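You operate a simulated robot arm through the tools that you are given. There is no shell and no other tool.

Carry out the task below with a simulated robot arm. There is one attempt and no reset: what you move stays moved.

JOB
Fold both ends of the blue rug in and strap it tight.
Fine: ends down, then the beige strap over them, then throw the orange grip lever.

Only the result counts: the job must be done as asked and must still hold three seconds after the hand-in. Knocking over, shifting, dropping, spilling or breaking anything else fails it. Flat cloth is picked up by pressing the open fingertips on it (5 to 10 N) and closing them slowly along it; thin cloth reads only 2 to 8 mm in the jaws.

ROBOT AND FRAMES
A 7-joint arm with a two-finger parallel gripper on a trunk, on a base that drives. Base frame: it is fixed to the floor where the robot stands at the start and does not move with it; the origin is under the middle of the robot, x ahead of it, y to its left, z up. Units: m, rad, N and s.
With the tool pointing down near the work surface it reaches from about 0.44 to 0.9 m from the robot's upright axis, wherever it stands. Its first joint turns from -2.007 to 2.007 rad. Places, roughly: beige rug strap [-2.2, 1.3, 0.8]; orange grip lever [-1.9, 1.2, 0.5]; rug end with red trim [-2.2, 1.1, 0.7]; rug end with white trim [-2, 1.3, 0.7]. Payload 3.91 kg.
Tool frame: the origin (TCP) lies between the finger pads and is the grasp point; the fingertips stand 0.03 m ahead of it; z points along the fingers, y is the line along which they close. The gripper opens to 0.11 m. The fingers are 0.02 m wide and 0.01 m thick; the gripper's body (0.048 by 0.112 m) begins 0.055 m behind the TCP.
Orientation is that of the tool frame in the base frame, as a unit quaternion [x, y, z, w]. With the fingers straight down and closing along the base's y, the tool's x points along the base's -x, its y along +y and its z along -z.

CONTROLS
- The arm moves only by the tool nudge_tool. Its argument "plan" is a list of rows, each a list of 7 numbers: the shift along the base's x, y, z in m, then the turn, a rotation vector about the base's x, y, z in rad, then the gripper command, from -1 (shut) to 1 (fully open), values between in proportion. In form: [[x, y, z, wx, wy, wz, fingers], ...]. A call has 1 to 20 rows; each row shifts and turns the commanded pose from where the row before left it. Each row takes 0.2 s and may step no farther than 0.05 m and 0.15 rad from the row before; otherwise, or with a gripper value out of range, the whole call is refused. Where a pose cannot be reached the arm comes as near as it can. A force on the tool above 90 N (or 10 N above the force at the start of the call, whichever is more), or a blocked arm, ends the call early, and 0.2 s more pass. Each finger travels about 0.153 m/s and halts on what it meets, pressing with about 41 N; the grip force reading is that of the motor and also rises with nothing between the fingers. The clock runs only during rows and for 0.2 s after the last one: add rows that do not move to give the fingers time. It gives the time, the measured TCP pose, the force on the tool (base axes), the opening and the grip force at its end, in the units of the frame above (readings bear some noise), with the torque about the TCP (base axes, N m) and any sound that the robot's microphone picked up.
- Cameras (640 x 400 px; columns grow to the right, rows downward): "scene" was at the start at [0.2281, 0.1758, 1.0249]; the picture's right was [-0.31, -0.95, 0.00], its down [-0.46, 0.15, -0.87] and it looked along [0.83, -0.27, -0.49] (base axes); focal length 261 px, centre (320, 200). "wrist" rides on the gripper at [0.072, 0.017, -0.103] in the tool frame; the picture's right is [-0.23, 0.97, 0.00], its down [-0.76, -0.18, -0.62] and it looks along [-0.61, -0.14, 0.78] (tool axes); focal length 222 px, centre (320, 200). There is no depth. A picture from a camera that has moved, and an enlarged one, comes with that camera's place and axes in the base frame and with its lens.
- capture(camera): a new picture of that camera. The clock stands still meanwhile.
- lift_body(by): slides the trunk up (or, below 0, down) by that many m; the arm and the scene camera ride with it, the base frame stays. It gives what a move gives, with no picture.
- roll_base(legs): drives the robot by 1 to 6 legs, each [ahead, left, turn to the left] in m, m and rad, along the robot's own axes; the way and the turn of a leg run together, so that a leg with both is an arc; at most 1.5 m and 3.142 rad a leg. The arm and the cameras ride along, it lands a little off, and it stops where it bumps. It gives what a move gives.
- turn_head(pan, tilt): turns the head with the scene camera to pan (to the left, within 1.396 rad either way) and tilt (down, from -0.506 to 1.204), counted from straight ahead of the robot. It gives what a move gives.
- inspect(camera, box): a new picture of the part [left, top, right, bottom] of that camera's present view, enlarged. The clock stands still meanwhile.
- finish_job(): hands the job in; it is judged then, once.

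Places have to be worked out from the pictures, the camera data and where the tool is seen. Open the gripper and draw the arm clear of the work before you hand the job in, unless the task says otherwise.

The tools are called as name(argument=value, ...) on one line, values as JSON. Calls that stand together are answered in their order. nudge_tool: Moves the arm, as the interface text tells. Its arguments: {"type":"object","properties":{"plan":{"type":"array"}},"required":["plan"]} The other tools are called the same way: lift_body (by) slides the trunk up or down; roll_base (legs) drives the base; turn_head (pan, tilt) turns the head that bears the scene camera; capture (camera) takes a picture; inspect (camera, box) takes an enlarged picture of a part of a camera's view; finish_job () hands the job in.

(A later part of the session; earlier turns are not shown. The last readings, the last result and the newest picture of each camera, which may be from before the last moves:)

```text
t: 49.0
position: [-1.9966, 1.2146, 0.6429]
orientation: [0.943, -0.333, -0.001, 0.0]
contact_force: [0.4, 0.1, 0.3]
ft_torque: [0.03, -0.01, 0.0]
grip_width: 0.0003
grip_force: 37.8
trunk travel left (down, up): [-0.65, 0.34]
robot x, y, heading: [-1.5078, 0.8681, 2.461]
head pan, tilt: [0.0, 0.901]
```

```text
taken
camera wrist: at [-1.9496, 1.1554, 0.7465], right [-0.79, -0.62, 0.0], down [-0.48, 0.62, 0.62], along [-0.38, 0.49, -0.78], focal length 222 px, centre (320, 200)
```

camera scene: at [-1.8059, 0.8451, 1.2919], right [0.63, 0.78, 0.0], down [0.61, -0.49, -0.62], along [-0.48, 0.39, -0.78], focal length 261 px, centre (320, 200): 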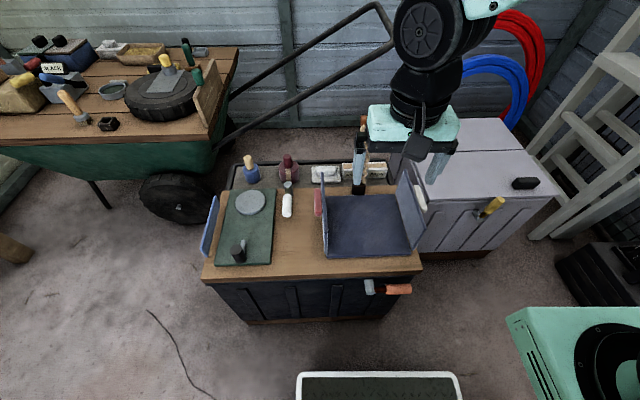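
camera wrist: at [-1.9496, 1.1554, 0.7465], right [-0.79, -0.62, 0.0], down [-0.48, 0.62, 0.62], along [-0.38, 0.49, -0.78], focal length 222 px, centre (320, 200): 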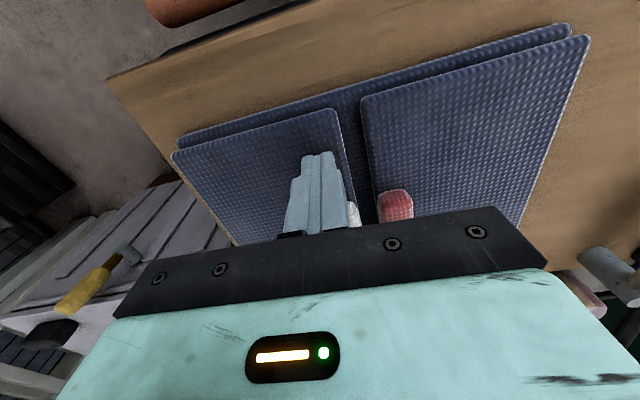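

Both ends look down; I press the white one by 1 mm steps to seat it, then lift off.

nudge_tool(plan=[[0, 0, -0.0015, 0, 0, 0, -1], [0, 0, 0, 0, 0, 0, -1]])

nudge_tool(plan=[[0, 0, -0.001, 0, 0, 0, -1], [0, 0, 0, 0, 0, 0, -1]])

nudge_tool(plan=[[0, 0, 0.03, 0, 0, 0, -1], [0, 0, 0.05, 0, 0, 0, -1], [0, 0, 0.05, 0, 0, 0, -1], [0, 0, 0.05, 0, 0, 0, -1], [0.0247, 0.0308, 0.03, 0, 0, 0, -1], [0.0247, 0.0308, 0.03, 0, 0, 0, -1], [0.0247, 0.0308, 0.03, 0, 0, 0, -1], [0.0247, 0.0308, 0, 0, 0, 0, -1], [0, 0, 0, 0, 0, 0, -1]])

inspect(camera="scene", box=[260, 80, 420, 180])

inspect(camera="scene", box=[260, 160, 460, 300])

capture(camera="wrist")

```text
t: 49.6
position: [-1.9963, 1.2146, 0.6424]
orientation: [0.943, -0.333, -0.001, 0.0]
contact_force: [0.2, -0.8, 0.0]
ft_torque: [-0.03, -0.01, -0.01]
grip_width: 0.0
grip_force: 38.1
trunk travel left (down, up): [-0.65, 0.34]
robot x, y, heading: [-1.5089, 0.8699, 2.463]
head pan, tilt: [0.0, 0.901]
```

```text
t: 50.2
position: [-1.9969, 1.2151, 0.6426]
orientation: [0.943, -0.333, 0.0, 0.0]
contact_force: [0.2, 0.0, 2.6]
ft_torque: [-0.01, -0.02, 0.01]
grip_width: 0.0
grip_force: 37.8
trunk travel left (down, up): [-0.65, 0.34]
robot x, y, heading: [-1.5089, 0.8699, 2.462]
head pan, tilt: [0.0, 0.901]
```

```text
t: 52.2
position: [-1.898, 1.3374, 0.9129]
orientation: [0.943, -0.332, -0.001, -0.001]
contact_force: [0.2, 0.4, 0.2]
ft_torque: [0.0, -0.02, -0.01]
grip_width: 0.0
grip_force: 37.7
trunk travel left (down, up): [-0.65, 0.34]
robot x, y, heading: [-1.5031, 0.8659, 2.461]
head pan, tilt: [0.0, 0.901]
```

```text
4.00 times, centred on (340, 130) of scene
camera zoom: at [-1.8057, 0.8451, 1.2919], right [0.63, 0.78, 0.0], down [0.61, -0.49, -0.62], along [-0.48, 0.39, -0.78], focal length 1043 px, centre (240, 480)
```

zoom: 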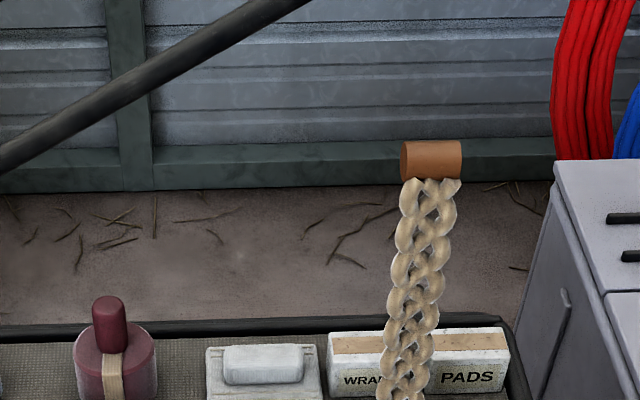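

```text
2.86 times, centred on (360, 230) of scene
camera zoom: at [-1.8057, 0.8451, 1.2919], right [0.63, 0.78, 0.0], down [0.61, -0.49, -0.62], along [-0.48, 0.39, -0.78], focal length 745 px, centre (206, 114)
```

zoom: 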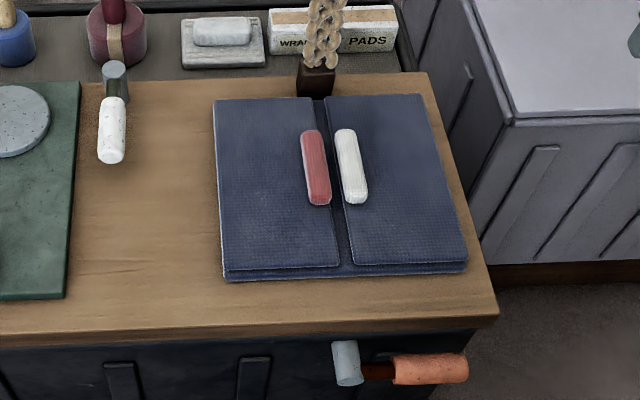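

```text
taken
camera wrist: at [-1.8504, 1.2795, 1.0157], right [-0.79, -0.62, 0.0], down [-0.48, 0.62, 0.62], along [-0.38, 0.49, -0.78], focal length 222 px, centre (320, 200)
```

wrist: 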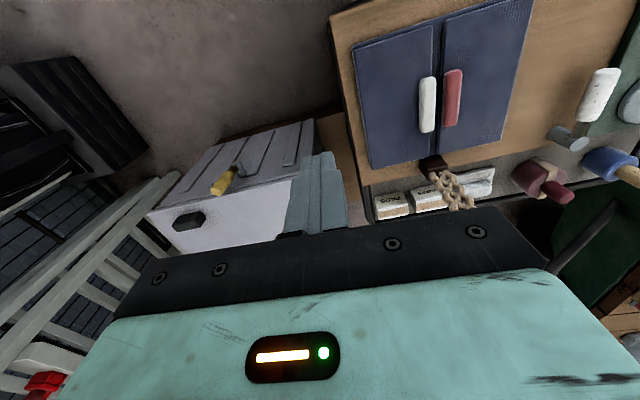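

Both ends are flat and stay down. The strap stands nearly upright (hinge ~0.82 ahead, top crossbar ~0.85 ahead, l ≈ 0.07, z ≈ 0.85). I plan to pinch the ends of that crossbar and swing it forward; first I move above it with open fingers to check alignment.

nudge_tool(plan=[[0, 0, 0.045, 0, 0, 0, -1], [0, 0, 0.045, 0, 0, 0, 0], [-0.0458, -0.0038, 0, 0, 0, 0, 1], [-0.0458, -0.0038, 0, 0, 0, 0, 1], [-0.0458, -0.0038, 0, 0, 0, 0, 1], [-0.0458, -0.0038, 0, 0, 0, 0, 1], [-0.0458, -0.0038, 0, 0, 0, 0, 1], [-0.0458, -0.0038, 0, 0, 0, 0, 1], [0, 0, 0, 0, 0, 0, 1]])

capture(camera="scene")

capture(camera="wrist")

```text
t: 54.2
position: [-2.1757, 1.3167, 1.0031]
orientation: [0.943, -0.333, -0.001, 0.0]
contact_force: [-0.3, -1.1, -0.9]
ft_torque: [0.03, 0.05, -0.01]
grip_width: 0.1101
grip_force: 0.1
trunk travel left (down, up): [-0.65, 0.34]
robot x, y, heading: [-1.5069, 0.8697, 2.464]
head pan, tilt: [0.0, 0.901]
```

```text
taken
camera scene: at [-1.8056, 0.8452, 1.2919], right [0.63, 0.78, 0.0], down [0.61, -0.49, -0.62], along [-0.48, 0.39, -0.78], focal length 261 px, centre (320, 200)
```

scene: 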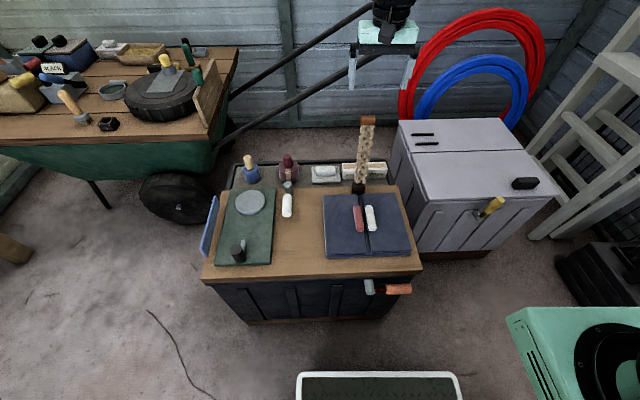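

```text
taken
camera wrist: at [-2.1289, 1.2579, 1.1052], right [-0.79, -0.61, 0.0], down [-0.48, 0.62, 0.62], along [-0.38, 0.49, -0.78], focal length 222 px, centre (320, 200)
```

wrist: 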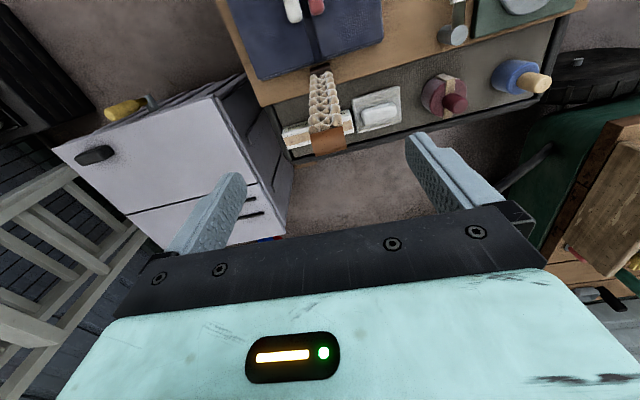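

Triangulated crossbar: about 0.85 ahead, l ≈ 0.07, z ≈ 0.853. I move over it and descend until the tips are about level with it, then check.

nudge_tool(plan=[[-0.0359, 0.0288, 0, 0, 0, 0, 1], [0, 0, -0.05, 0, 0, 0, 1], [0, 0, -0.05, 0, 0, 0, 1], [0, 0, 0, 0, 0, 0, 1]])

inspect(camera="scene", box=[300, 40, 440, 200])

capture(camera="wrist")

```text
t: 55.2
position: [-2.2092, 1.3448, 0.9003]
orientation: [0.943, -0.333, -0.002, -0.001]
contact_force: [-0.4, -0.9, 0.1]
ft_torque: [-0.01, 0.03, 0.05]
grip_width: 0.1099
grip_force: 0.1
trunk travel left (down, up): [-0.65, 0.34]
robot x, y, heading: [-1.5039, 0.8699, 2.469]
head pan, tilt: [0.0, 0.901]
```

```text
2.50 times, centred on (370, 120) of scene
camera zoom: at [-1.8057, 0.8452, 1.2919], right [0.63, 0.78, 0.0], down [0.61, -0.49, -0.62], along [-0.48, 0.39, -0.78], focal length 652 px, centre (195, 400)
```

zoom: 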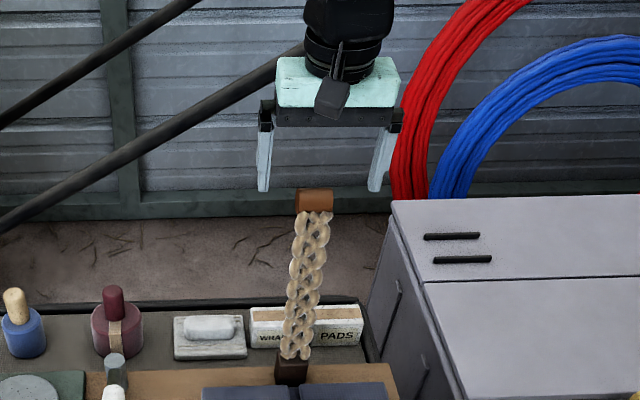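

```text
taken
camera wrist: at [-2.1624, 1.287, 1.0032], right [-0.79, -0.62, 0.0], down [-0.48, 0.62, 0.63], along [-0.39, 0.49, -0.78], focal length 222 px, centre (320, 200)
```

wrist: 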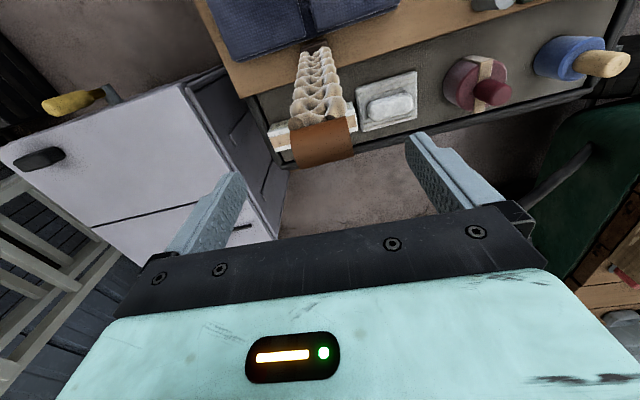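

The crossbar is centred between the fingers within a few mm. I lower 27 mm so the pads straddle it, then close gently on its ends.

nudge_tool(plan=[[-0.0025, -0.0031, -0.014, 0, 0, 0, 1], [0, 0, -0.013, 0, 0, 0, 1], [0, 0, 0, 0, 0, 0, 0.3], [0, 0, 0, 0, 0, 0, 0.1], [0, 0, 0, 0, 0, 0, -0.1], [0, 0, 0, 0, 0, 0, -0.2], [0, 0, 0, 0, 0, 0, -0.3], [0, 0, 0, 0, 0, 0, -0.3]])

inspect(camera="scene", box=[300, 40, 440, 200])

capture(camera="wrist")

```text
t: 57.0
position: [-2.2116, 1.341, 0.8751]
orientation: [0.943, -0.332, 0.0, 0.0]
contact_force: [-0.5, 0.8, -0.5]
ft_torque: [0.02, -0.03, 0.6]
grip_width: 0.0448
grip_force: 45.1
trunk travel left (down, up): [-0.65, 0.34]
robot x, y, heading: [-1.5094, 0.8666, 2.46]
head pan, tilt: [0.0, 0.901]
```

```text
2.50 times, centred on (370, 120) of scene
camera zoom: at [-1.8057, 0.8452, 1.2919], right [0.63, 0.78, 0.0], down [0.61, -0.49, -0.62], along [-0.48, 0.39, -0.78], focal length 652 px, centre (195, 400)
```

zoom: 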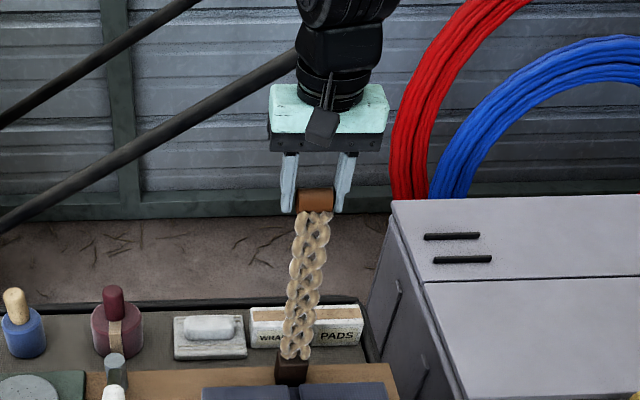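

```text
taken
camera wrist: at [-2.1643, 1.2828, 0.9777], right [-0.79, -0.62, 0.0], down [-0.48, 0.62, 0.62], along [-0.39, 0.49, -0.78], focal length 222 px, centre (320, 200)
```

wrist: 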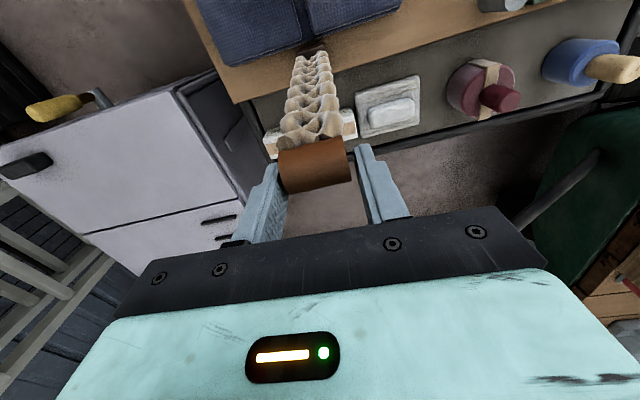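

The crossbar is held (45 mm). I swing it forward along an arc of ~0.24 m about its hinge (0.825 ahead, z ≈ 0.617), first a small part to see the forces.

nudge_tool(plan=[[0.0229, -0.0184, 0.001, 0, 0, 0, -0.3], [0.0262, -0.021, -0.004, 0, 0, 0, -0.3], [0.0312, -0.025, -0.011, 0, 0, 0, -0.3], [0, 0, 0, 0, 0, 0, -0.3]])

inspect(camera="scene", box=[280, 60, 440, 220])

```text
t: 58.0
position: [-2.1287, 1.2781, 0.858]
orientation: [0.942, -0.335, 0.002, 0.0]
contact_force: [14.2, 14.7, 4.7]
ft_torque: [0.04, -0.47, 0.12]
grip_width: 0.0486
grip_force: 10.2
trunk travel left (down, up): [-0.65, 0.34]
robot x, y, heading: [-1.5088, 0.8672, 2.47]
head pan, tilt: [0.0, 0.901]
```

```text
2.50 times, centred on (360, 140) of scene
camera zoom: at [-1.8048, 0.8458, 1.292], right [0.63, 0.78, 0.0], down [0.61, -0.49, -0.62], along [-0.48, 0.39, -0.78], focal length 652 px, centre (220, 350)
```

zoom: 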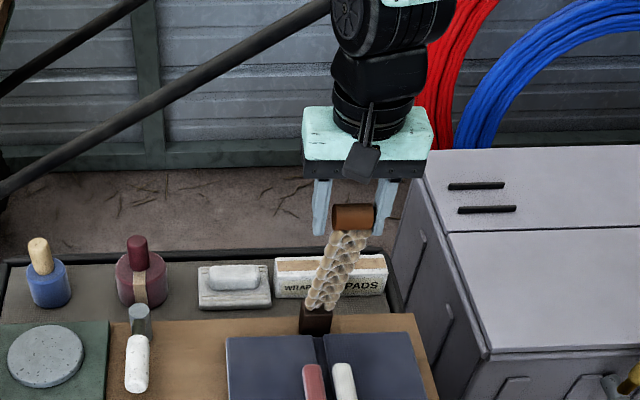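

The swing works but a ~20 N sideways force built up, so the strap's swing plane seems slightly yawed to the right. I open slightly, still caging the bar, to see where it settles.

nudge_tool(plan=[[0, 0, 0, 0, 0, 0, 0.1], [0, 0, 0, 0, 0, 0, 0.25], [0, 0, 0, 0, 0, 0, 0.25]])

inspect(camera="scene", box=[280, 60, 440, 220])

capture(camera="wrist")

```text
t: 58.8
position: [-2.1323, 1.2774, 0.86]
orientation: [0.943, -0.333, -0.001, -0.001]
contact_force: [0.3, -0.3, 0.5]
ft_torque: [0.05, -0.02, -0.03]
grip_width: 0.0688
grip_force: 0.0
trunk travel left (down, up): [-0.65, 0.34]
robot x, y, heading: [-1.5037, 0.8661, 2.461]
head pan, tilt: [0.0, 0.901]
```

```text
2.50 times, centred on (360, 140) of scene
camera zoom: at [-1.8058, 0.8451, 1.2919], right [0.63, 0.78, 0.0], down [0.61, -0.49, -0.62], along [-0.48, 0.39, -0.78], focal length 652 px, centre (220, 350)
```

zoom: 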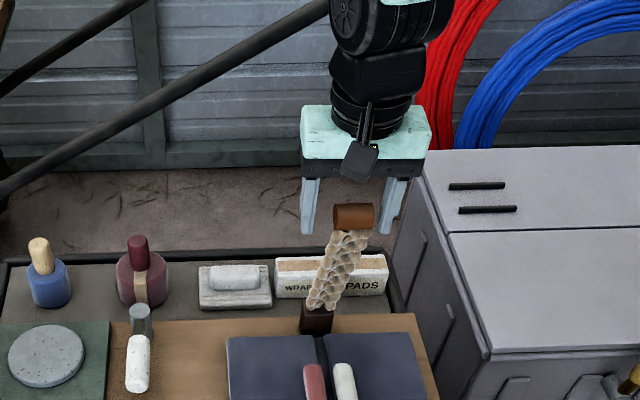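

```text
taken
camera wrist: at [-2.0848, 1.2183, 0.9623], right [-0.79, -0.62, 0.0], down [-0.48, 0.62, 0.62], along [-0.39, 0.49, -0.78], focal length 222 px, centre (320, 200)
```

wrist: 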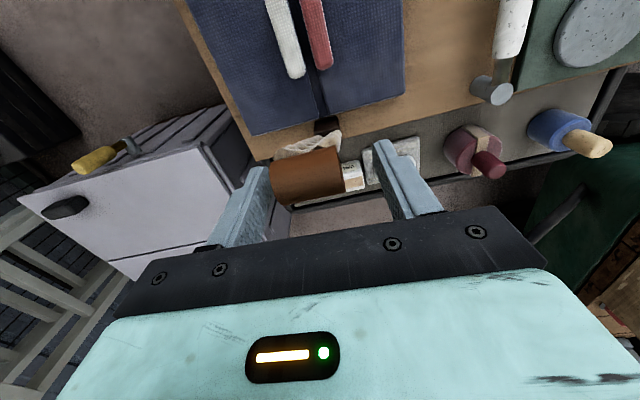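

The strap keeps its angle by friction, drifting ~10 mm right as it swings. I'll now push it from behind/above with closed fingers instead: lift, move behind it, close, and lower.

nudge_tool(plan=[[0, 0, 0.01, 0, 0, 0, 0.6], [0, 0, 0.05, 0, 0, 0, 0.6], [0, 0, 0.02, 0, 0, 0, 0.3], [-0.0217, 0.0239, 0, 0, 0, 0, -0.5], [-0.0217, 0.0239, 0, 0, 0, 0, -1], [0, 0, 0, 0, 0, 0, -1], [0, 0, 0, 0, 0, 0, -1]])

inspect(camera="scene", box=[280, 60, 440, 220])

capture(camera="wrist")

```text
t: 60.4
position: [-2.1756, 1.3245, 0.9414]
orientation: [0.943, -0.333, 0.0, 0.0]
contact_force: [0.0, -0.4, 1.0]
ft_torque: [0.01, -0.02, -0.03]
grip_width: 0.0001
grip_force: 37.6
trunk travel left (down, up): [-0.65, 0.34]
robot x, y, heading: [-1.5059, 0.872, 2.461]
head pan, tilt: [0.0, 0.901]
```

```text
2.50 times, centred on (360, 140) of scene
camera zoom: at [-1.8057, 0.8452, 1.2919], right [0.63, 0.78, 0.0], down [0.61, -0.49, -0.62], along [-0.48, 0.39, -0.78], focal length 652 px, centre (220, 350)
```

zoom: 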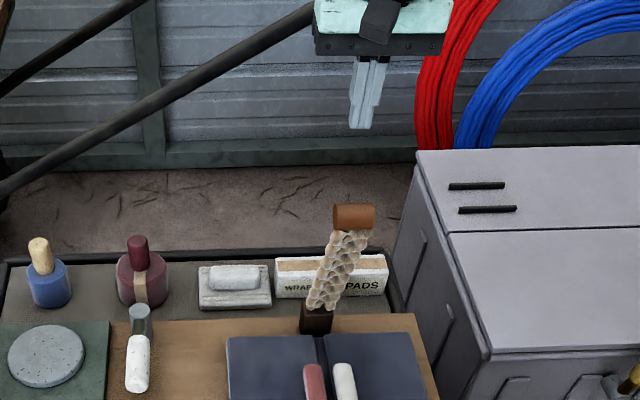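

```text
taken
camera wrist: at [-2.1283, 1.2665, 1.045], right [-0.79, -0.62, 0.0], down [-0.48, 0.62, 0.62], along [-0.38, 0.49, -0.78], focal length 222 px, centre (320, 200)
```

wrist: 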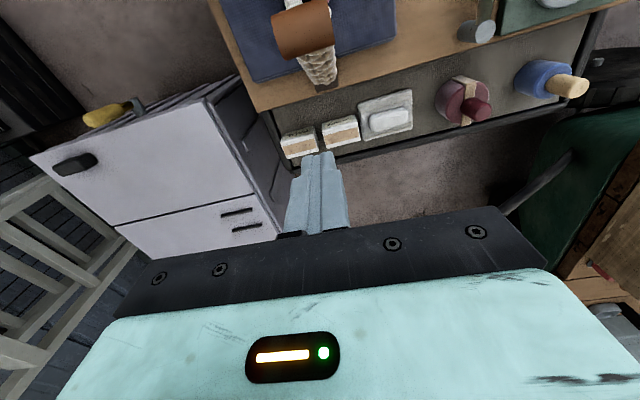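

I descend behind the strap and push it forward and down along its arc to about 60°.

nudge_tool(plan=[[0, 0, -0.05, 0, 0, 0, -1], [0, 0, -0.05, 0, 0, 0, -1], [0, 0, -0.01, 0, 0, 0, -1], [0.027, -0.0191, 0, 0, 0, 0, -1], [0.027, -0.0191, -0.007, 0, 0, 0, -1], [0.027, -0.0191, -0.012, 0, 0, 0, -1], [0.0216, -0.0147, -0.022, 0, 0, 0, -1], [0.0216, -0.0147, -0.03, 0, 0, 0, -1], [0, 0, 0, 0, 0, 0, -1]])

inspect(camera="scene", box=[280, 80, 440, 240])

capture(camera="wrist")

```text
t: 62.4
position: [-2.0464, 1.2405, 0.7599]
orientation: [0.943, -0.333, 0.0, 0.0]
contact_force: [-0.1, -0.2, 0.5]
ft_torque: [0.03, -0.01, 0.01]
grip_width: 0.0
grip_force: 37.8
trunk travel left (down, up): [-0.65, 0.34]
robot x, y, heading: [-1.5055, 0.8662, 2.458]
head pan, tilt: [0.0, 0.901]
```

```text
2.50 times, centred on (360, 160) of scene
camera zoom: at [-1.8057, 0.8452, 1.2919], right [0.63, 0.78, 0.0], down [0.61, -0.49, -0.62], along [-0.48, 0.39, -0.78], focal length 652 px, centre (220, 300)
```

zoom: 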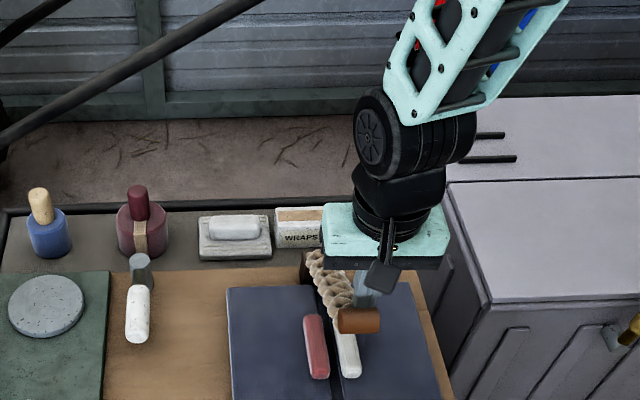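

```text
taken
camera wrist: at [-1.9995, 1.18, 0.8638], right [-0.79, -0.62, 0.0], down [-0.48, 0.62, 0.63], along [-0.38, 0.49, -0.78], focal length 222 px, centre (320, 200)
```

wrist: 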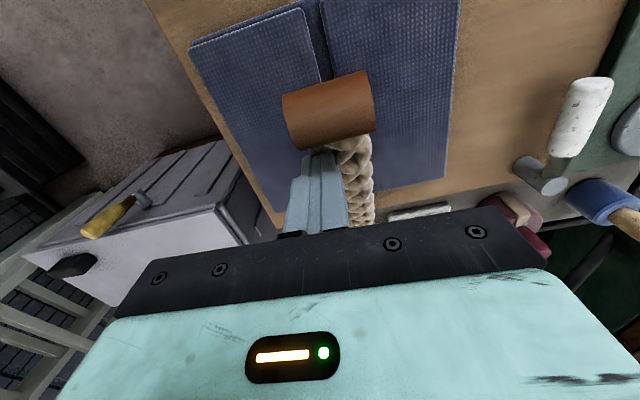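

The strap follows; my fingers are ~10 mm right of its middle. I shift left slightly and continue pushing down.

nudge_tool(plan=[[-0.0063, -0.0078, 0, 0, 0, 0, -1], [0.0117, -0.0094, -0.024, 0, 0, 0, -1], [0.0078, -0.0063, -0.024, 0, 0, 0, -1], [0.0078, -0.0063, -0.02, 0, 0, 0, -1], [0, 0, -0.012, 0, 0, 0, -1], [0, 0, 0, 0, 0, 0, -1]])

inspect(camera="scene", box=[280, 100, 440, 260])

capture(camera="wrist")

```text
t: 63.8
position: [-2.03, 1.2079, 0.6815]
orientation: [0.943, -0.333, -0.001, 0.0]
contact_force: [-0.3, -0.2, 0.2]
ft_torque: [-0.02, -0.03, 0.01]
grip_width: 0.0002
grip_force: 37.8
trunk travel left (down, up): [-0.65, 0.34]
robot x, y, heading: [-1.5075, 0.8709, 2.468]
head pan, tilt: [0.0, 0.901]
```

```text
2.50 times, centred on (360, 180) of scene
camera zoom: at [-1.8057, 0.8452, 1.2919], right [0.63, 0.78, 0.0], down [0.61, -0.49, -0.62], along [-0.48, 0.39, -0.78], focal length 652 px, centre (220, 250)
```

zoom: 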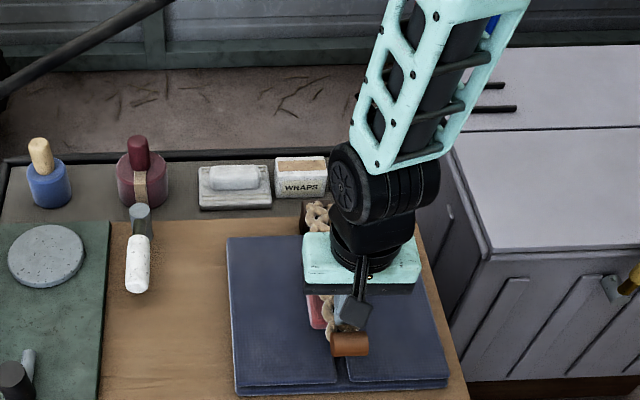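

```text
taken
camera wrist: at [-1.9826, 1.1489, 0.7851], right [-0.79, -0.62, 0.0], down [-0.48, 0.62, 0.62], along [-0.38, 0.49, -0.78], focal length 222 px, centre (320, 200)
```

wrist: 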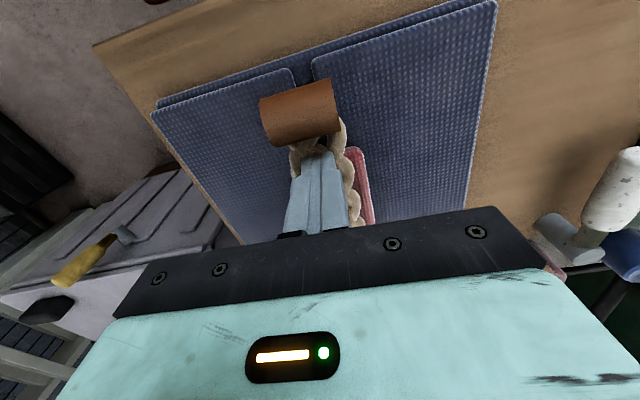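

Strap is close to flat. I continue down in small steps until contact force builds.

nudge_tool(plan=[[0, 0, -0.006, 0, 0, 0, -1], [0, 0, -0.004, 0, 0, 0, -1], [0, 0, 0, 0, 0, 0, -1]])

nudge_tool(plan=[[0, 0, -0.003, 0, 0, 0, -1], [0, 0, -0.002, 0, 0, 0, -1], [0, 0, 0, 0, 0, 0, -1]])

capture(camera="wrist")

```text
t: 64.6
position: [-2.0288, 1.2079, 0.6722]
orientation: [0.943, -0.333, -0.002, -0.001]
contact_force: [2.9, 2.8, 27.7]
ft_torque: [0.11, -0.05, 0.11]
grip_width: 0.0
grip_force: 37.8
trunk travel left (down, up): [-0.65, 0.34]
robot x, y, heading: [-1.5069, 0.8674, 2.463]
head pan, tilt: [0.0, 0.901]
```

```text
t: 65.4
position: [-2.0294, 1.206, 0.6703]
orientation: [0.943, -0.332, -0.004, 0.0]
contact_force: [14.2, 0.2, 83.9]
ft_torque: [0.34, -0.05, 0.02]
grip_width: 0.0001
grip_force: 37.7
trunk travel left (down, up): [-0.65, 0.34]
robot x, y, heading: [-1.5065, 0.8714, 2.467]
head pan, tilt: [0.0, 0.901]
```

```text
taken
camera wrist: at [-1.9812, 1.1482, 0.7721], right [-0.79, -0.61, 0.0], down [-0.48, 0.61, 0.63], along [-0.39, 0.49, -0.78], focal length 222 px, centre (320, 200)
```

wrist: 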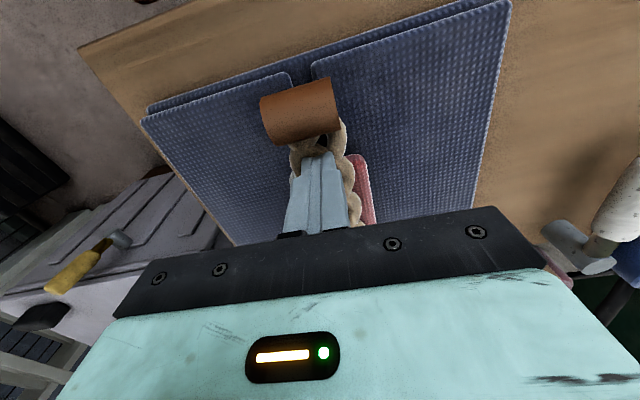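

It is now firmly stopped (tip z 0.640, 84 N). I lift off and view the strap.

nudge_tool(plan=[[0, 0, 0.01, 0, 0, 0, -1], [0, 0, 0.05, 0, 0, 0, -1], [0, 0, 0.05, 0, 0, 0, -1], [0.025, 0.031, 0.04, 0, 0, 0, -1], [0.025, 0.031, 0.04, 0, 0, 0, -1], [0.025, 0.031, 0.04, 0, 0, 0, -1], [0.025, 0.031, 0.04, 0, 0, 0, -1], [0.012, 0.015, 0, 0, 0, 0, -1], [0, 0, 0, 0, 0, 0, -1]])

inspect(camera="scene", box=[300, 160, 440, 300])

inspect(camera="wrist", box=[320, 0, 600, 200])

```text
refused: row 4 steps farther than a row can; nothing moved
```

```text
2.86 times, centred on (370, 230) of scene
camera zoom: at [-1.8029, 0.8437, 1.2932], right [0.63, 0.78, 0.0], down [0.61, -0.49, -0.62], along [-0.48, 0.39, -0.78], focal length 745 px, centre (177, 114)
```

zoom: 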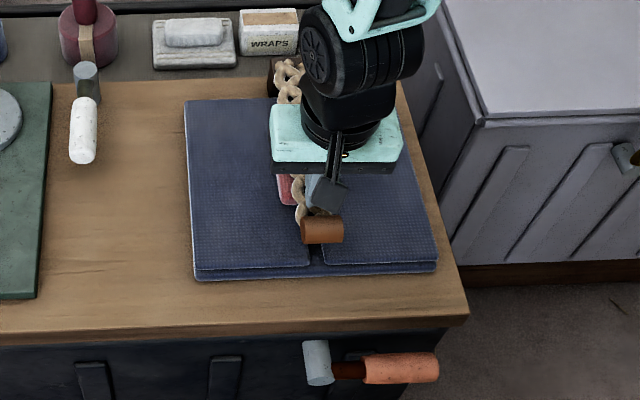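

```text
2.00 times, centred on (460, 100) of wrist
camera zoom: at [-1.9812, 1.1482, 0.7721], right [-0.79, -0.61, 0.0], down [-0.48, 0.61, 0.63], along [-0.39, 0.49, -0.78], focal length 444 px, centre (40, 400)
```

zoom: 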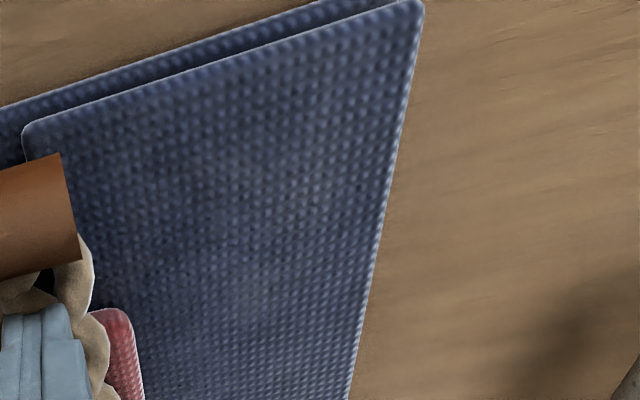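

A row was a little too long; I repeat with shorter steps.

nudge_tool(plan=[[0, 0, 0.01, 0, 0, 0, -1], [0, 0, 0.05, 0, 0, 0, -1], [0, 0, 0.05, 0, 0, 0, -1], [0, 0, 0.05, 0, 0, 0, -1], [0.025, 0.031, 0.02, 0, 0, 0, -1], [0.025, 0.031, 0.02, 0, 0, 0, -1], [0.025, 0.031, 0.02, 0, 0, 0, -1], [0.025, 0.031, 0.02, 0, 0, 0, -1], [0, 0, 0, 0, 0, 0, -1]])

inspect(camera="scene", box=[300, 160, 440, 300])

inspect(camera="wrist", box=[320, 0, 600, 200])

```text
t: 67.4
position: [-1.9289, 1.3326, 0.9064]
orientation: [0.943, -0.333, 0.0, -0.001]
contact_force: [-1.2, -0.6, 0.1]
ft_torque: [-0.02, -0.01, 0.01]
grip_width: 0.0002
grip_force: 37.9
trunk travel left (down, up): [-0.65, 0.34]
robot x, y, heading: [-1.5059, 0.8719, 2.462]
head pan, tilt: [0.0, 0.901]
```

```text
2.86 times, centred on (370, 230) of scene
camera zoom: at [-1.8058, 0.8452, 1.2919], right [0.63, 0.78, 0.0], down [0.61, -0.49, -0.62], along [-0.48, 0.39, -0.78], focal length 745 px, centre (177, 114)
```

zoom: 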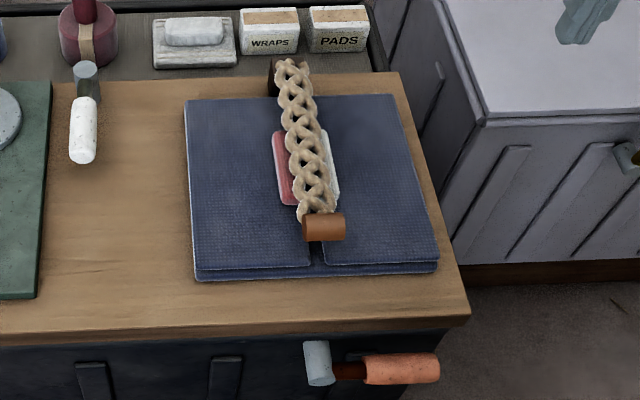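

```text
2.00 times, centred on (460, 100) of wrist
camera zoom: at [-1.8815, 1.2741, 1.0087], right [-0.79, -0.62, 0.0], down [-0.48, 0.62, 0.62], along [-0.38, 0.49, -0.78], focal length 444 px, centre (40, 400)
```

zoom: 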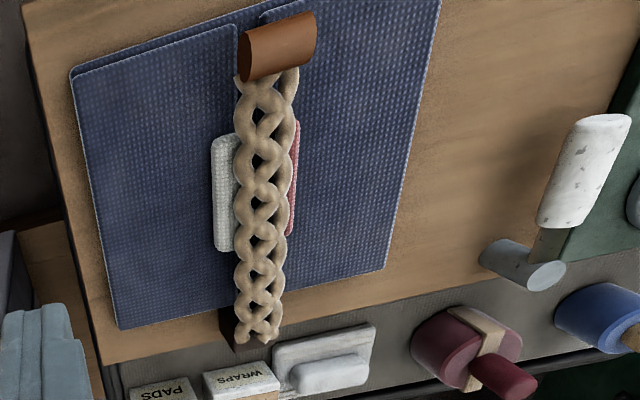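

The strap lies flat over both ends. Next the orange lever: I move the hand back toward the robot above the lever to view it from close by.

nudge_tool(plan=[[0.0093, -0.0363, 0, 0, 0, 0, -1], [0.0093, -0.0363, 0, 0, 0, 0, -1], [0.0093, -0.0363, -0.03, 0, 0, 0, -1], [0.0093, -0.0363, -0.03, 0, 0, 0, -1], [0, 0, 0, 0, 0, 0, -1]])

capture(camera="wrist")

inspect(camera="scene", box=[330, 250, 450, 330])

```text
t: 68.6
position: [-1.8922, 1.1855, 0.8436]
orientation: [0.943, -0.333, 0.0, -0.001]
contact_force: [0.0, 0.5, -0.2]
ft_torque: [-0.02, -0.03, -0.01]
grip_width: 0.0
grip_force: 37.6
trunk travel left (down, up): [-0.65, 0.34]
robot x, y, heading: [-1.5109, 0.87, 2.465]
head pan, tilt: [0.0, 0.901]
```

```text
taken
camera wrist: at [-1.8451, 1.1277, 0.9459], right [-0.79, -0.61, 0.0], down [-0.48, 0.62, 0.63], along [-0.38, 0.49, -0.78], focal length 222 px, centre (320, 200)
```

wrist: 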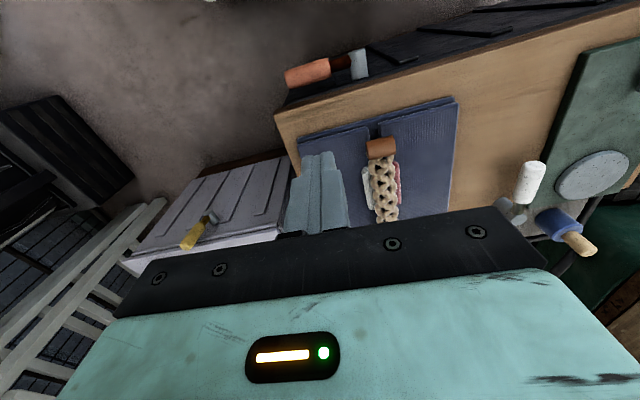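

```text
5.00 times, centred on (390, 290) of scene
camera zoom: at [-1.8056, 0.8453, 1.292], right [0.63, 0.78, 0.0], down [0.61, -0.49, -0.62], along [-0.48, 0.39, -0.78], focal length 1304 px, centre (-30, -250)
```

zoom: 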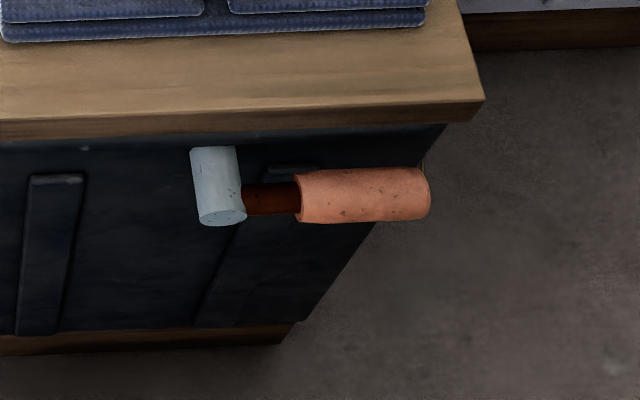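

Lever worked out: hub at l ≈ 0.06, grip centre at (0.485 ahead, l ≈ -0.025, z ≈ 0.537), pointing right, axis along the robot's forward direction. I go above the grip's outer end and come down to just above it to probe the direction.

nudge_tool(plan=[[0.0365, 0.0199, 0, 0, 0, 0, -1], [0, 0, -0.048, 0, 0, 0, -1], [0, 0, -0.048, 0, 0, 0, -1], [0, 0, -0.048, 0, 0, 0, -1], [0, 0, -0.048, 0, 0, 0, -1], [0, 0, -0.036, 0, 0, 0, -1], [0, 0, 0, 0, 0, 0, -1]])

inspect(camera="scene", box=[320, 210, 460, 330])

capture(camera="wrist")

```text
t: 70.2
position: [-1.8604, 1.2098, 0.6172]
orientation: [0.943, -0.332, -0.002, 0.0]
contact_force: [-1.2, 0.5, 0.5]
ft_torque: [0.02, -0.03, 0.01]
grip_width: 0.0003
grip_force: 37.9
out of reach, approached as far as the arm can: row 1
trunk travel left (down, up): [-0.65, 0.34]
robot x, y, heading: [-1.5056, 0.87, 2.463]
head pan, tilt: [0.0, 0.901]
```

```text
3.33 times, centred on (390, 270) of scene
camera zoom: at [-1.8056, 0.8452, 1.2919], right [0.63, 0.78, 0.0], down [0.61, -0.49, -0.62], along [-0.48, 0.39, -0.78], focal length 869 px, centre (87, -33)
```

zoom: 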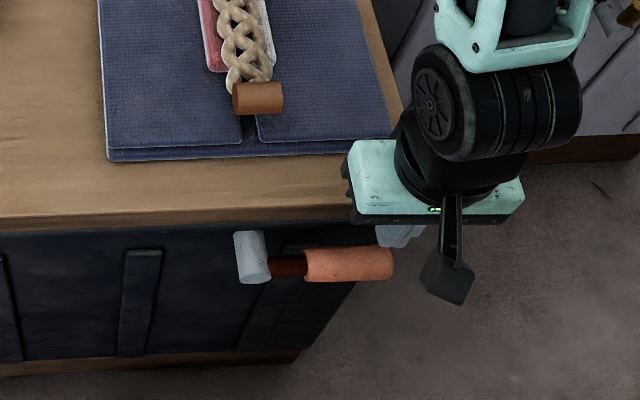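

```text
taken
camera wrist: at [-1.8122, 1.1508, 0.7195], right [-0.79, -0.62, 0.0], down [-0.48, 0.62, 0.63], along [-0.39, 0.49, -0.78], focal length 222 px, centre (320, 200)
```

wrist: 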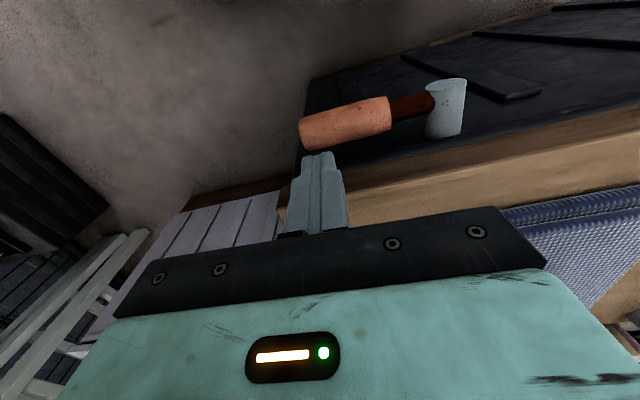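

The tip is ~30 mm above the grip's outer end. I lower in small steps and feel.

nudge_tool(plan=[[0.003, -0.0025, -0.01, 0, 0, 0, -1], [0, 0, -0.01, 0, 0, 0, -1], [0, 0, -0.006, 0, 0, 0, -1], [0, 0, -0.004, 0, 0, 0, -1], [0, 0, -0.004, 0, 0, 0, -1], [0, 0, 0, 0, 0, 0, -1]])

capture(camera="wrist")

inspect(camera="scene", box=[320, 210, 460, 330])

```text
t: 71.6
position: [-1.8573, 1.2061, 0.5831]
orientation: [0.943, -0.333, -0.001, 0.0]
contact_force: [0.1, 1.4, 0.9]
ft_torque: [0.0, 0.02, 0.01]
grip_width: 0.0
grip_force: 37.9
trunk travel left (down, up): [-0.65, 0.34]
robot x, y, heading: [-1.509, 0.8682, 2.455]
head pan, tilt: [0.0, 0.901]
```

```text
taken
camera wrist: at [-1.8099, 1.1474, 0.6859], right [-0.79, -0.62, 0.0], down [-0.48, 0.62, 0.62], along [-0.38, 0.49, -0.78], focal length 222 px, centre (320, 200)
```

wrist: 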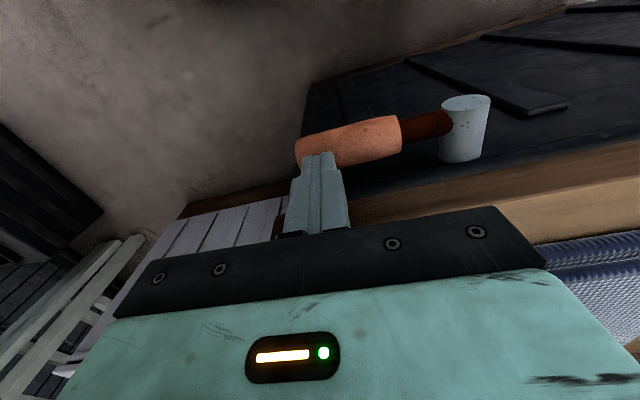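

```text
3.33 times, centred on (390, 270) of scene
camera zoom: at [-1.8057, 0.8452, 1.2919], right [0.63, 0.78, 0.0], down [0.61, -0.49, -0.62], along [-0.48, 0.39, -0.78], focal length 869 px, centre (87, -33)
```

zoom: 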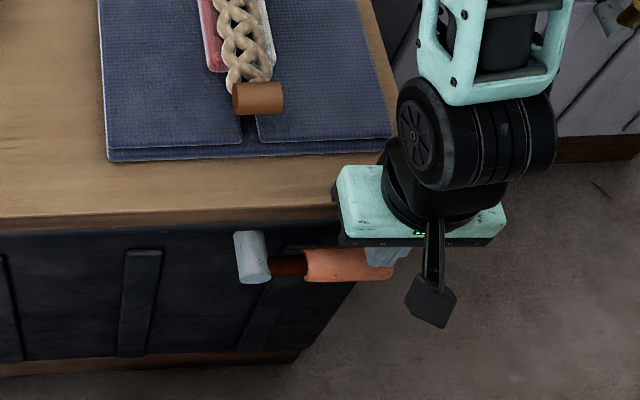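

No contact yet at tip z ≈ 0.553. I continue downward slowly.

nudge_tool(plan=[[0, 0, -0.003, 0, 0, 0, -1], [0, 0, -0.003, 0, 0, 0, -1], [0, 0, -0.003, 0, 0, 0, -1], [0, 0, 0, 0, 0, 0, -1]])

inspect(camera="wrist", box=[240, 60, 520, 235])

```text
t: 72.6
position: [-1.8574, 1.2065, 0.5754]
orientation: [0.943, -0.333, -0.001, -0.001]
contact_force: [-0.4, 1.5, 11.7]
ft_torque: [0.08, 0.06, 0.02]
grip_width: 0.0
grip_force: 37.8
trunk travel left (down, up): [-0.65, 0.34]
robot x, y, heading: [-1.5066, 0.8686, 2.464]
head pan, tilt: [0.0, 0.901]
```

```text
2.29 times, centred on (380, 148) of wrist
camera zoom: at [-1.8101, 1.1475, 0.6774], right [-0.79, -0.61, 0.0], down [-0.48, 0.62, 0.63], along [-0.39, 0.49, -0.78], focal length 508 px, centre (183, 320)
```

zoom: 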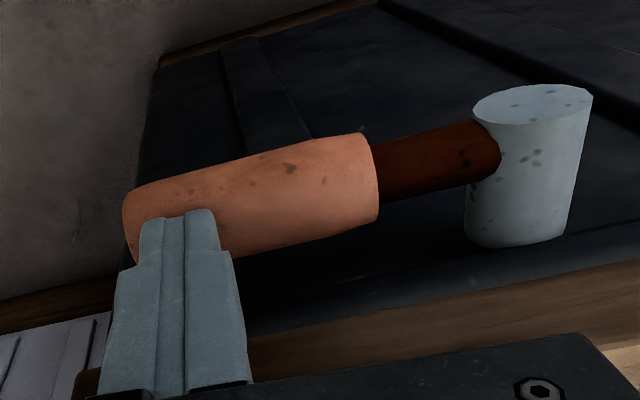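

Contact at tip z ≈ 0.546, 12 N. I push further by 4 mm to see if the lever yields downward.

nudge_tool(plan=[[0, 0, -0.002, 0, 0, 0, -1], [0, 0, -0.002, 0, 0, 0, -1], [0, 0, 0, 0, 0, 0, -1]])

```text
t: 73.4
position: [-1.8572, 1.207, 0.5716]
orientation: [0.943, -0.333, -0.003, -0.001]
contact_force: [0.6, 7.6, 69.8]
ft_torque: [0.19, 0.29, 0.12]
grip_width: 0.0
grip_force: 37.9
trunk travel left (down, up): [-0.65, 0.34]
robot x, y, heading: [-1.5083, 0.8665, 2.461]
head pan, tilt: [0.0, 0.901]
```

Downward it is stiff (70 N with hardly any movement), so that is probably its stop; the throw should be upward. I back off, rise, turn the tool 90° so the fingers close along the lever's axis direction, and set a 56 mm opening.

nudge_tool(plan=[[0, 0, 0.01, 0, 0, 0, -1], [0, 0, 0.05, 0, 0, 0, -1], [0, 0, 0.05, 0, 0, 0, -1], [0, 0, 0.04, 0, 0, 0, -1], [0, 0, 0, 0, 0, 0.1428, -1], [0, 0, 0, 0, 0, 0.1428, -1], [0, 0, 0, 0, 0, 0.1428, -1], [0, 0, 0, 0, 0, 0.1428, -1], [0, 0, 0, 0, 0, 0.1428, -1], [0, 0, 0, 0, 0, 0.1428, -1], [0, 0, 0, 0, 0, 0.1428, -1], [0, 0, 0, 0, 0, 0.1428, -0.5], [0, 0, 0, 0, 0, 0.1428, 0], [0, 0, 0, 0, 0, 0.1428, 0.018], [0, 0, 0, 0, 0, 0.1428, 0.018], [0, 0, 0, 0, 0, 0, 0.018]])

inspect(camera="scene", box=[300, 170, 480, 330])

capture(camera="wrist")

```text
t: 76.8
position: [-1.8555, 1.2069, 0.7196]
orientation: [0.902, 0.432, 0.0, 0.001]
contact_force: [-0.2, 0.5, 0.4]
ft_torque: [0.01, 0.01, 0.02]
grip_width: 0.0559
grip_force: 0.1
trunk travel left (down, up): [-0.65, 0.34]
robot x, y, heading: [-1.5071, 0.8653, 2.458]
head pan, tilt: [0.0, 0.901]
```

```text
2.50 times, centred on (390, 250) of scene
camera zoom: at [-1.8057, 0.8452, 1.2919], right [0.63, 0.78, 0.0], down [0.61, -0.49, -0.62], along [-0.48, 0.39, -0.78], focal length 652 px, centre (145, 75)
```

zoom: 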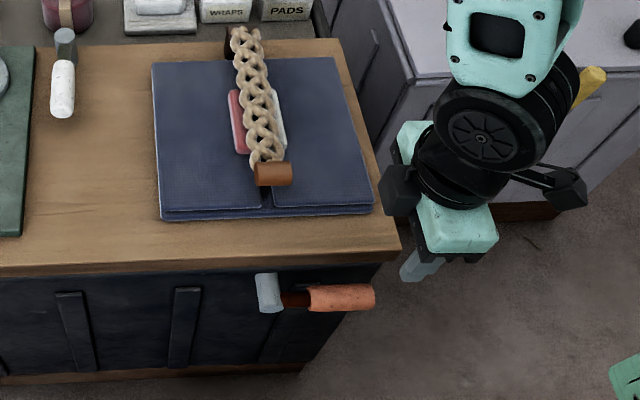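

```text
taken
camera wrist: at [-1.7964, 1.2523, 0.8226], right [0.62, -0.79, 0.0], down [-0.61, -0.48, 0.63], along [-0.49, -0.39, -0.78], focal length 222 px, centre (320, 200)
```

wrist: 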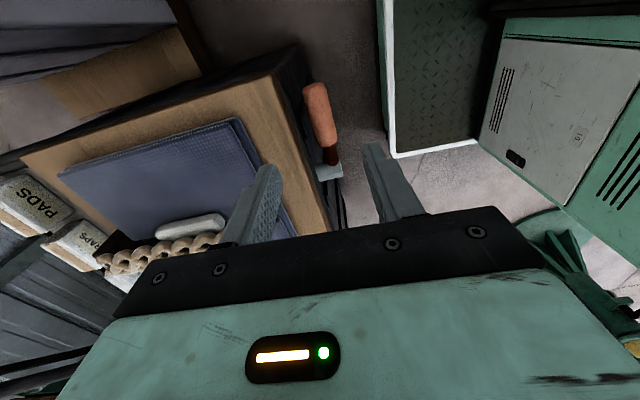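

The tool is aligned. I move over the grip (0.481 ahead, l ≈ -0.035) and lower to just above it to check the clearances.

nudge_tool(plan=[[-0.0032, -0.0115, 0, 0, 0, 0, 0.018], [0, 0, -0.045, 0, 0, 0, 0.018], [0, 0, -0.045, 0, 0, 0, 0.018], [0, 0, -0.025, 0, 0, 0, 0.018], [0, 0, 0, 0, 0, 0, 0.018]])

inspect(camera="scene", box=[320, 210, 460, 330])

capture(camera="wrist")

```text
t: 78.0
position: [-1.8606, 1.1955, 0.604]
orientation: [0.902, 0.431, 0.0, 0.001]
contact_force: [1.0, -0.1, -0.3]
ft_torque: [-0.03, -0.08, 0.02]
grip_width: 0.0553
grip_force: 0.1
trunk travel left (down, up): [-0.65, 0.34]
robot x, y, heading: [-1.5104, 0.8688, 2.464]
head pan, tilt: [0.0, 0.901]
```

```text
3.33 times, centred on (390, 270) of scene
camera zoom: at [-1.8056, 0.8452, 1.2919], right [0.63, 0.78, 0.0], down [0.61, -0.49, -0.62], along [-0.48, 0.39, -0.78], focal length 869 px, centre (87, -33)
```

zoom: 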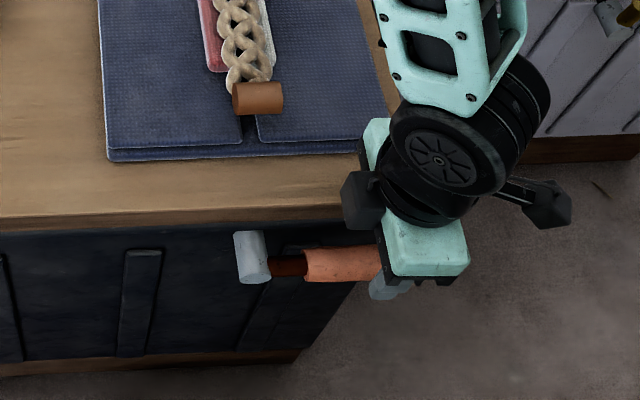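

```text
taken
camera wrist: at [-1.8011, 1.2411, 0.7069], right [0.61, -0.79, 0.0], down [-0.62, -0.48, 0.62], along [-0.49, -0.38, -0.78], focal length 222 px, centre (320, 200)
```

wrist: 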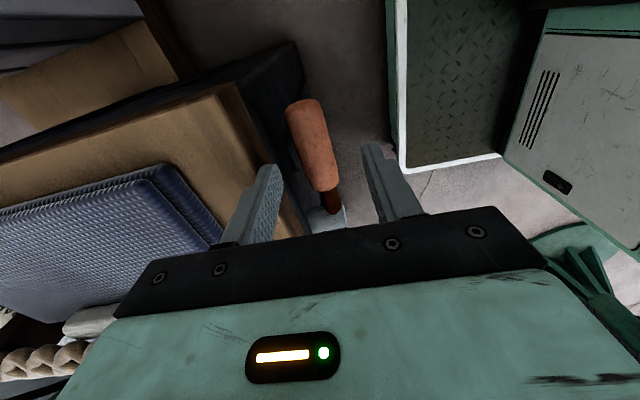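

The grip sits between the fingers with the back finger just in front of the wood edge. I descend the last 48 mm slowly.

nudge_tool(plan=[[0, 0, -0.012, 0, 0, 0, 0.018], [0, 0, -0.012, 0, 0, 0, 0.018], [0, 0, -0.012, 0, 0, 0, 0.018], [0, 0, -0.012, 0, 0, 0, 0.018], [0, 0, 0, 0, 0, 0, 0.018]])

inspect(camera="scene", box=[320, 210, 460, 330])

capture(camera="wrist")

```text
t: 78.7
position: [-1.8616, 1.1958, 0.5862]
orientation: [0.903, 0.43, -0.003, -0.004]
contact_force: [5.1, -8.2, 73.4]
ft_torque: [1.92, 1.45, 0.26]
grip_width: 0.0517
grip_force: 0.0
trunk travel left (down, up): [-0.65, 0.34]
robot x, y, heading: [-1.5097, 0.8716, 2.464]
head pan, tilt: [0.0, 0.901]
stopped in row 3: the force on the tool passed its limit at 123 N (the readings are from after the stop); the commanded pose is now the measured one
```

```text
3.33 times, centred on (390, 270) of scene
camera zoom: at [-1.804, 0.8435, 1.2935], right [0.63, 0.78, 0.0], down [0.61, -0.49, -0.62], along [-0.48, 0.39, -0.78], focal length 869 px, centre (87, -33)
```

zoom: 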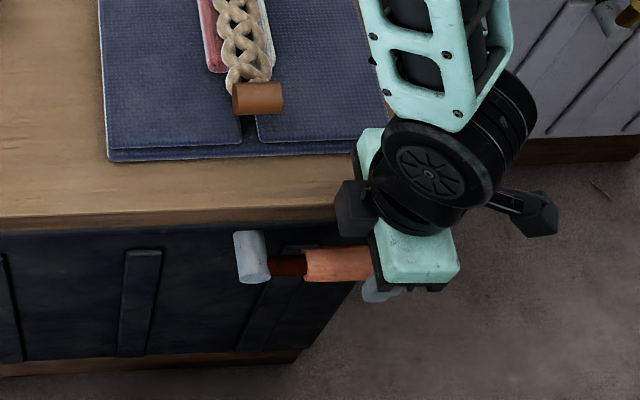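

```text
taken
camera wrist: at [-1.8015, 1.2414, 0.689], right [0.61, -0.79, -0.01], down [-0.61, -0.48, 0.63], along [-0.5, -0.38, -0.78], focal length 222 px, centre (320, 200)
```

wrist: 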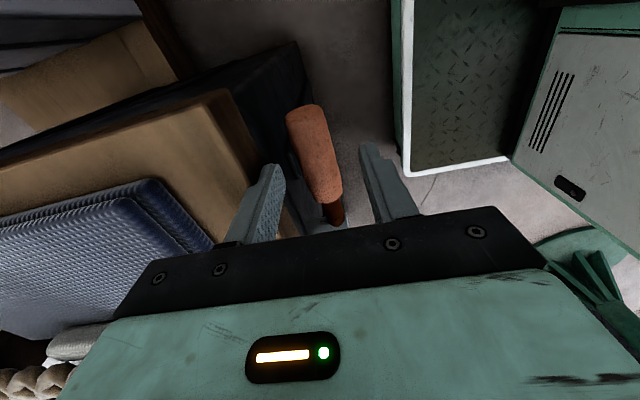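

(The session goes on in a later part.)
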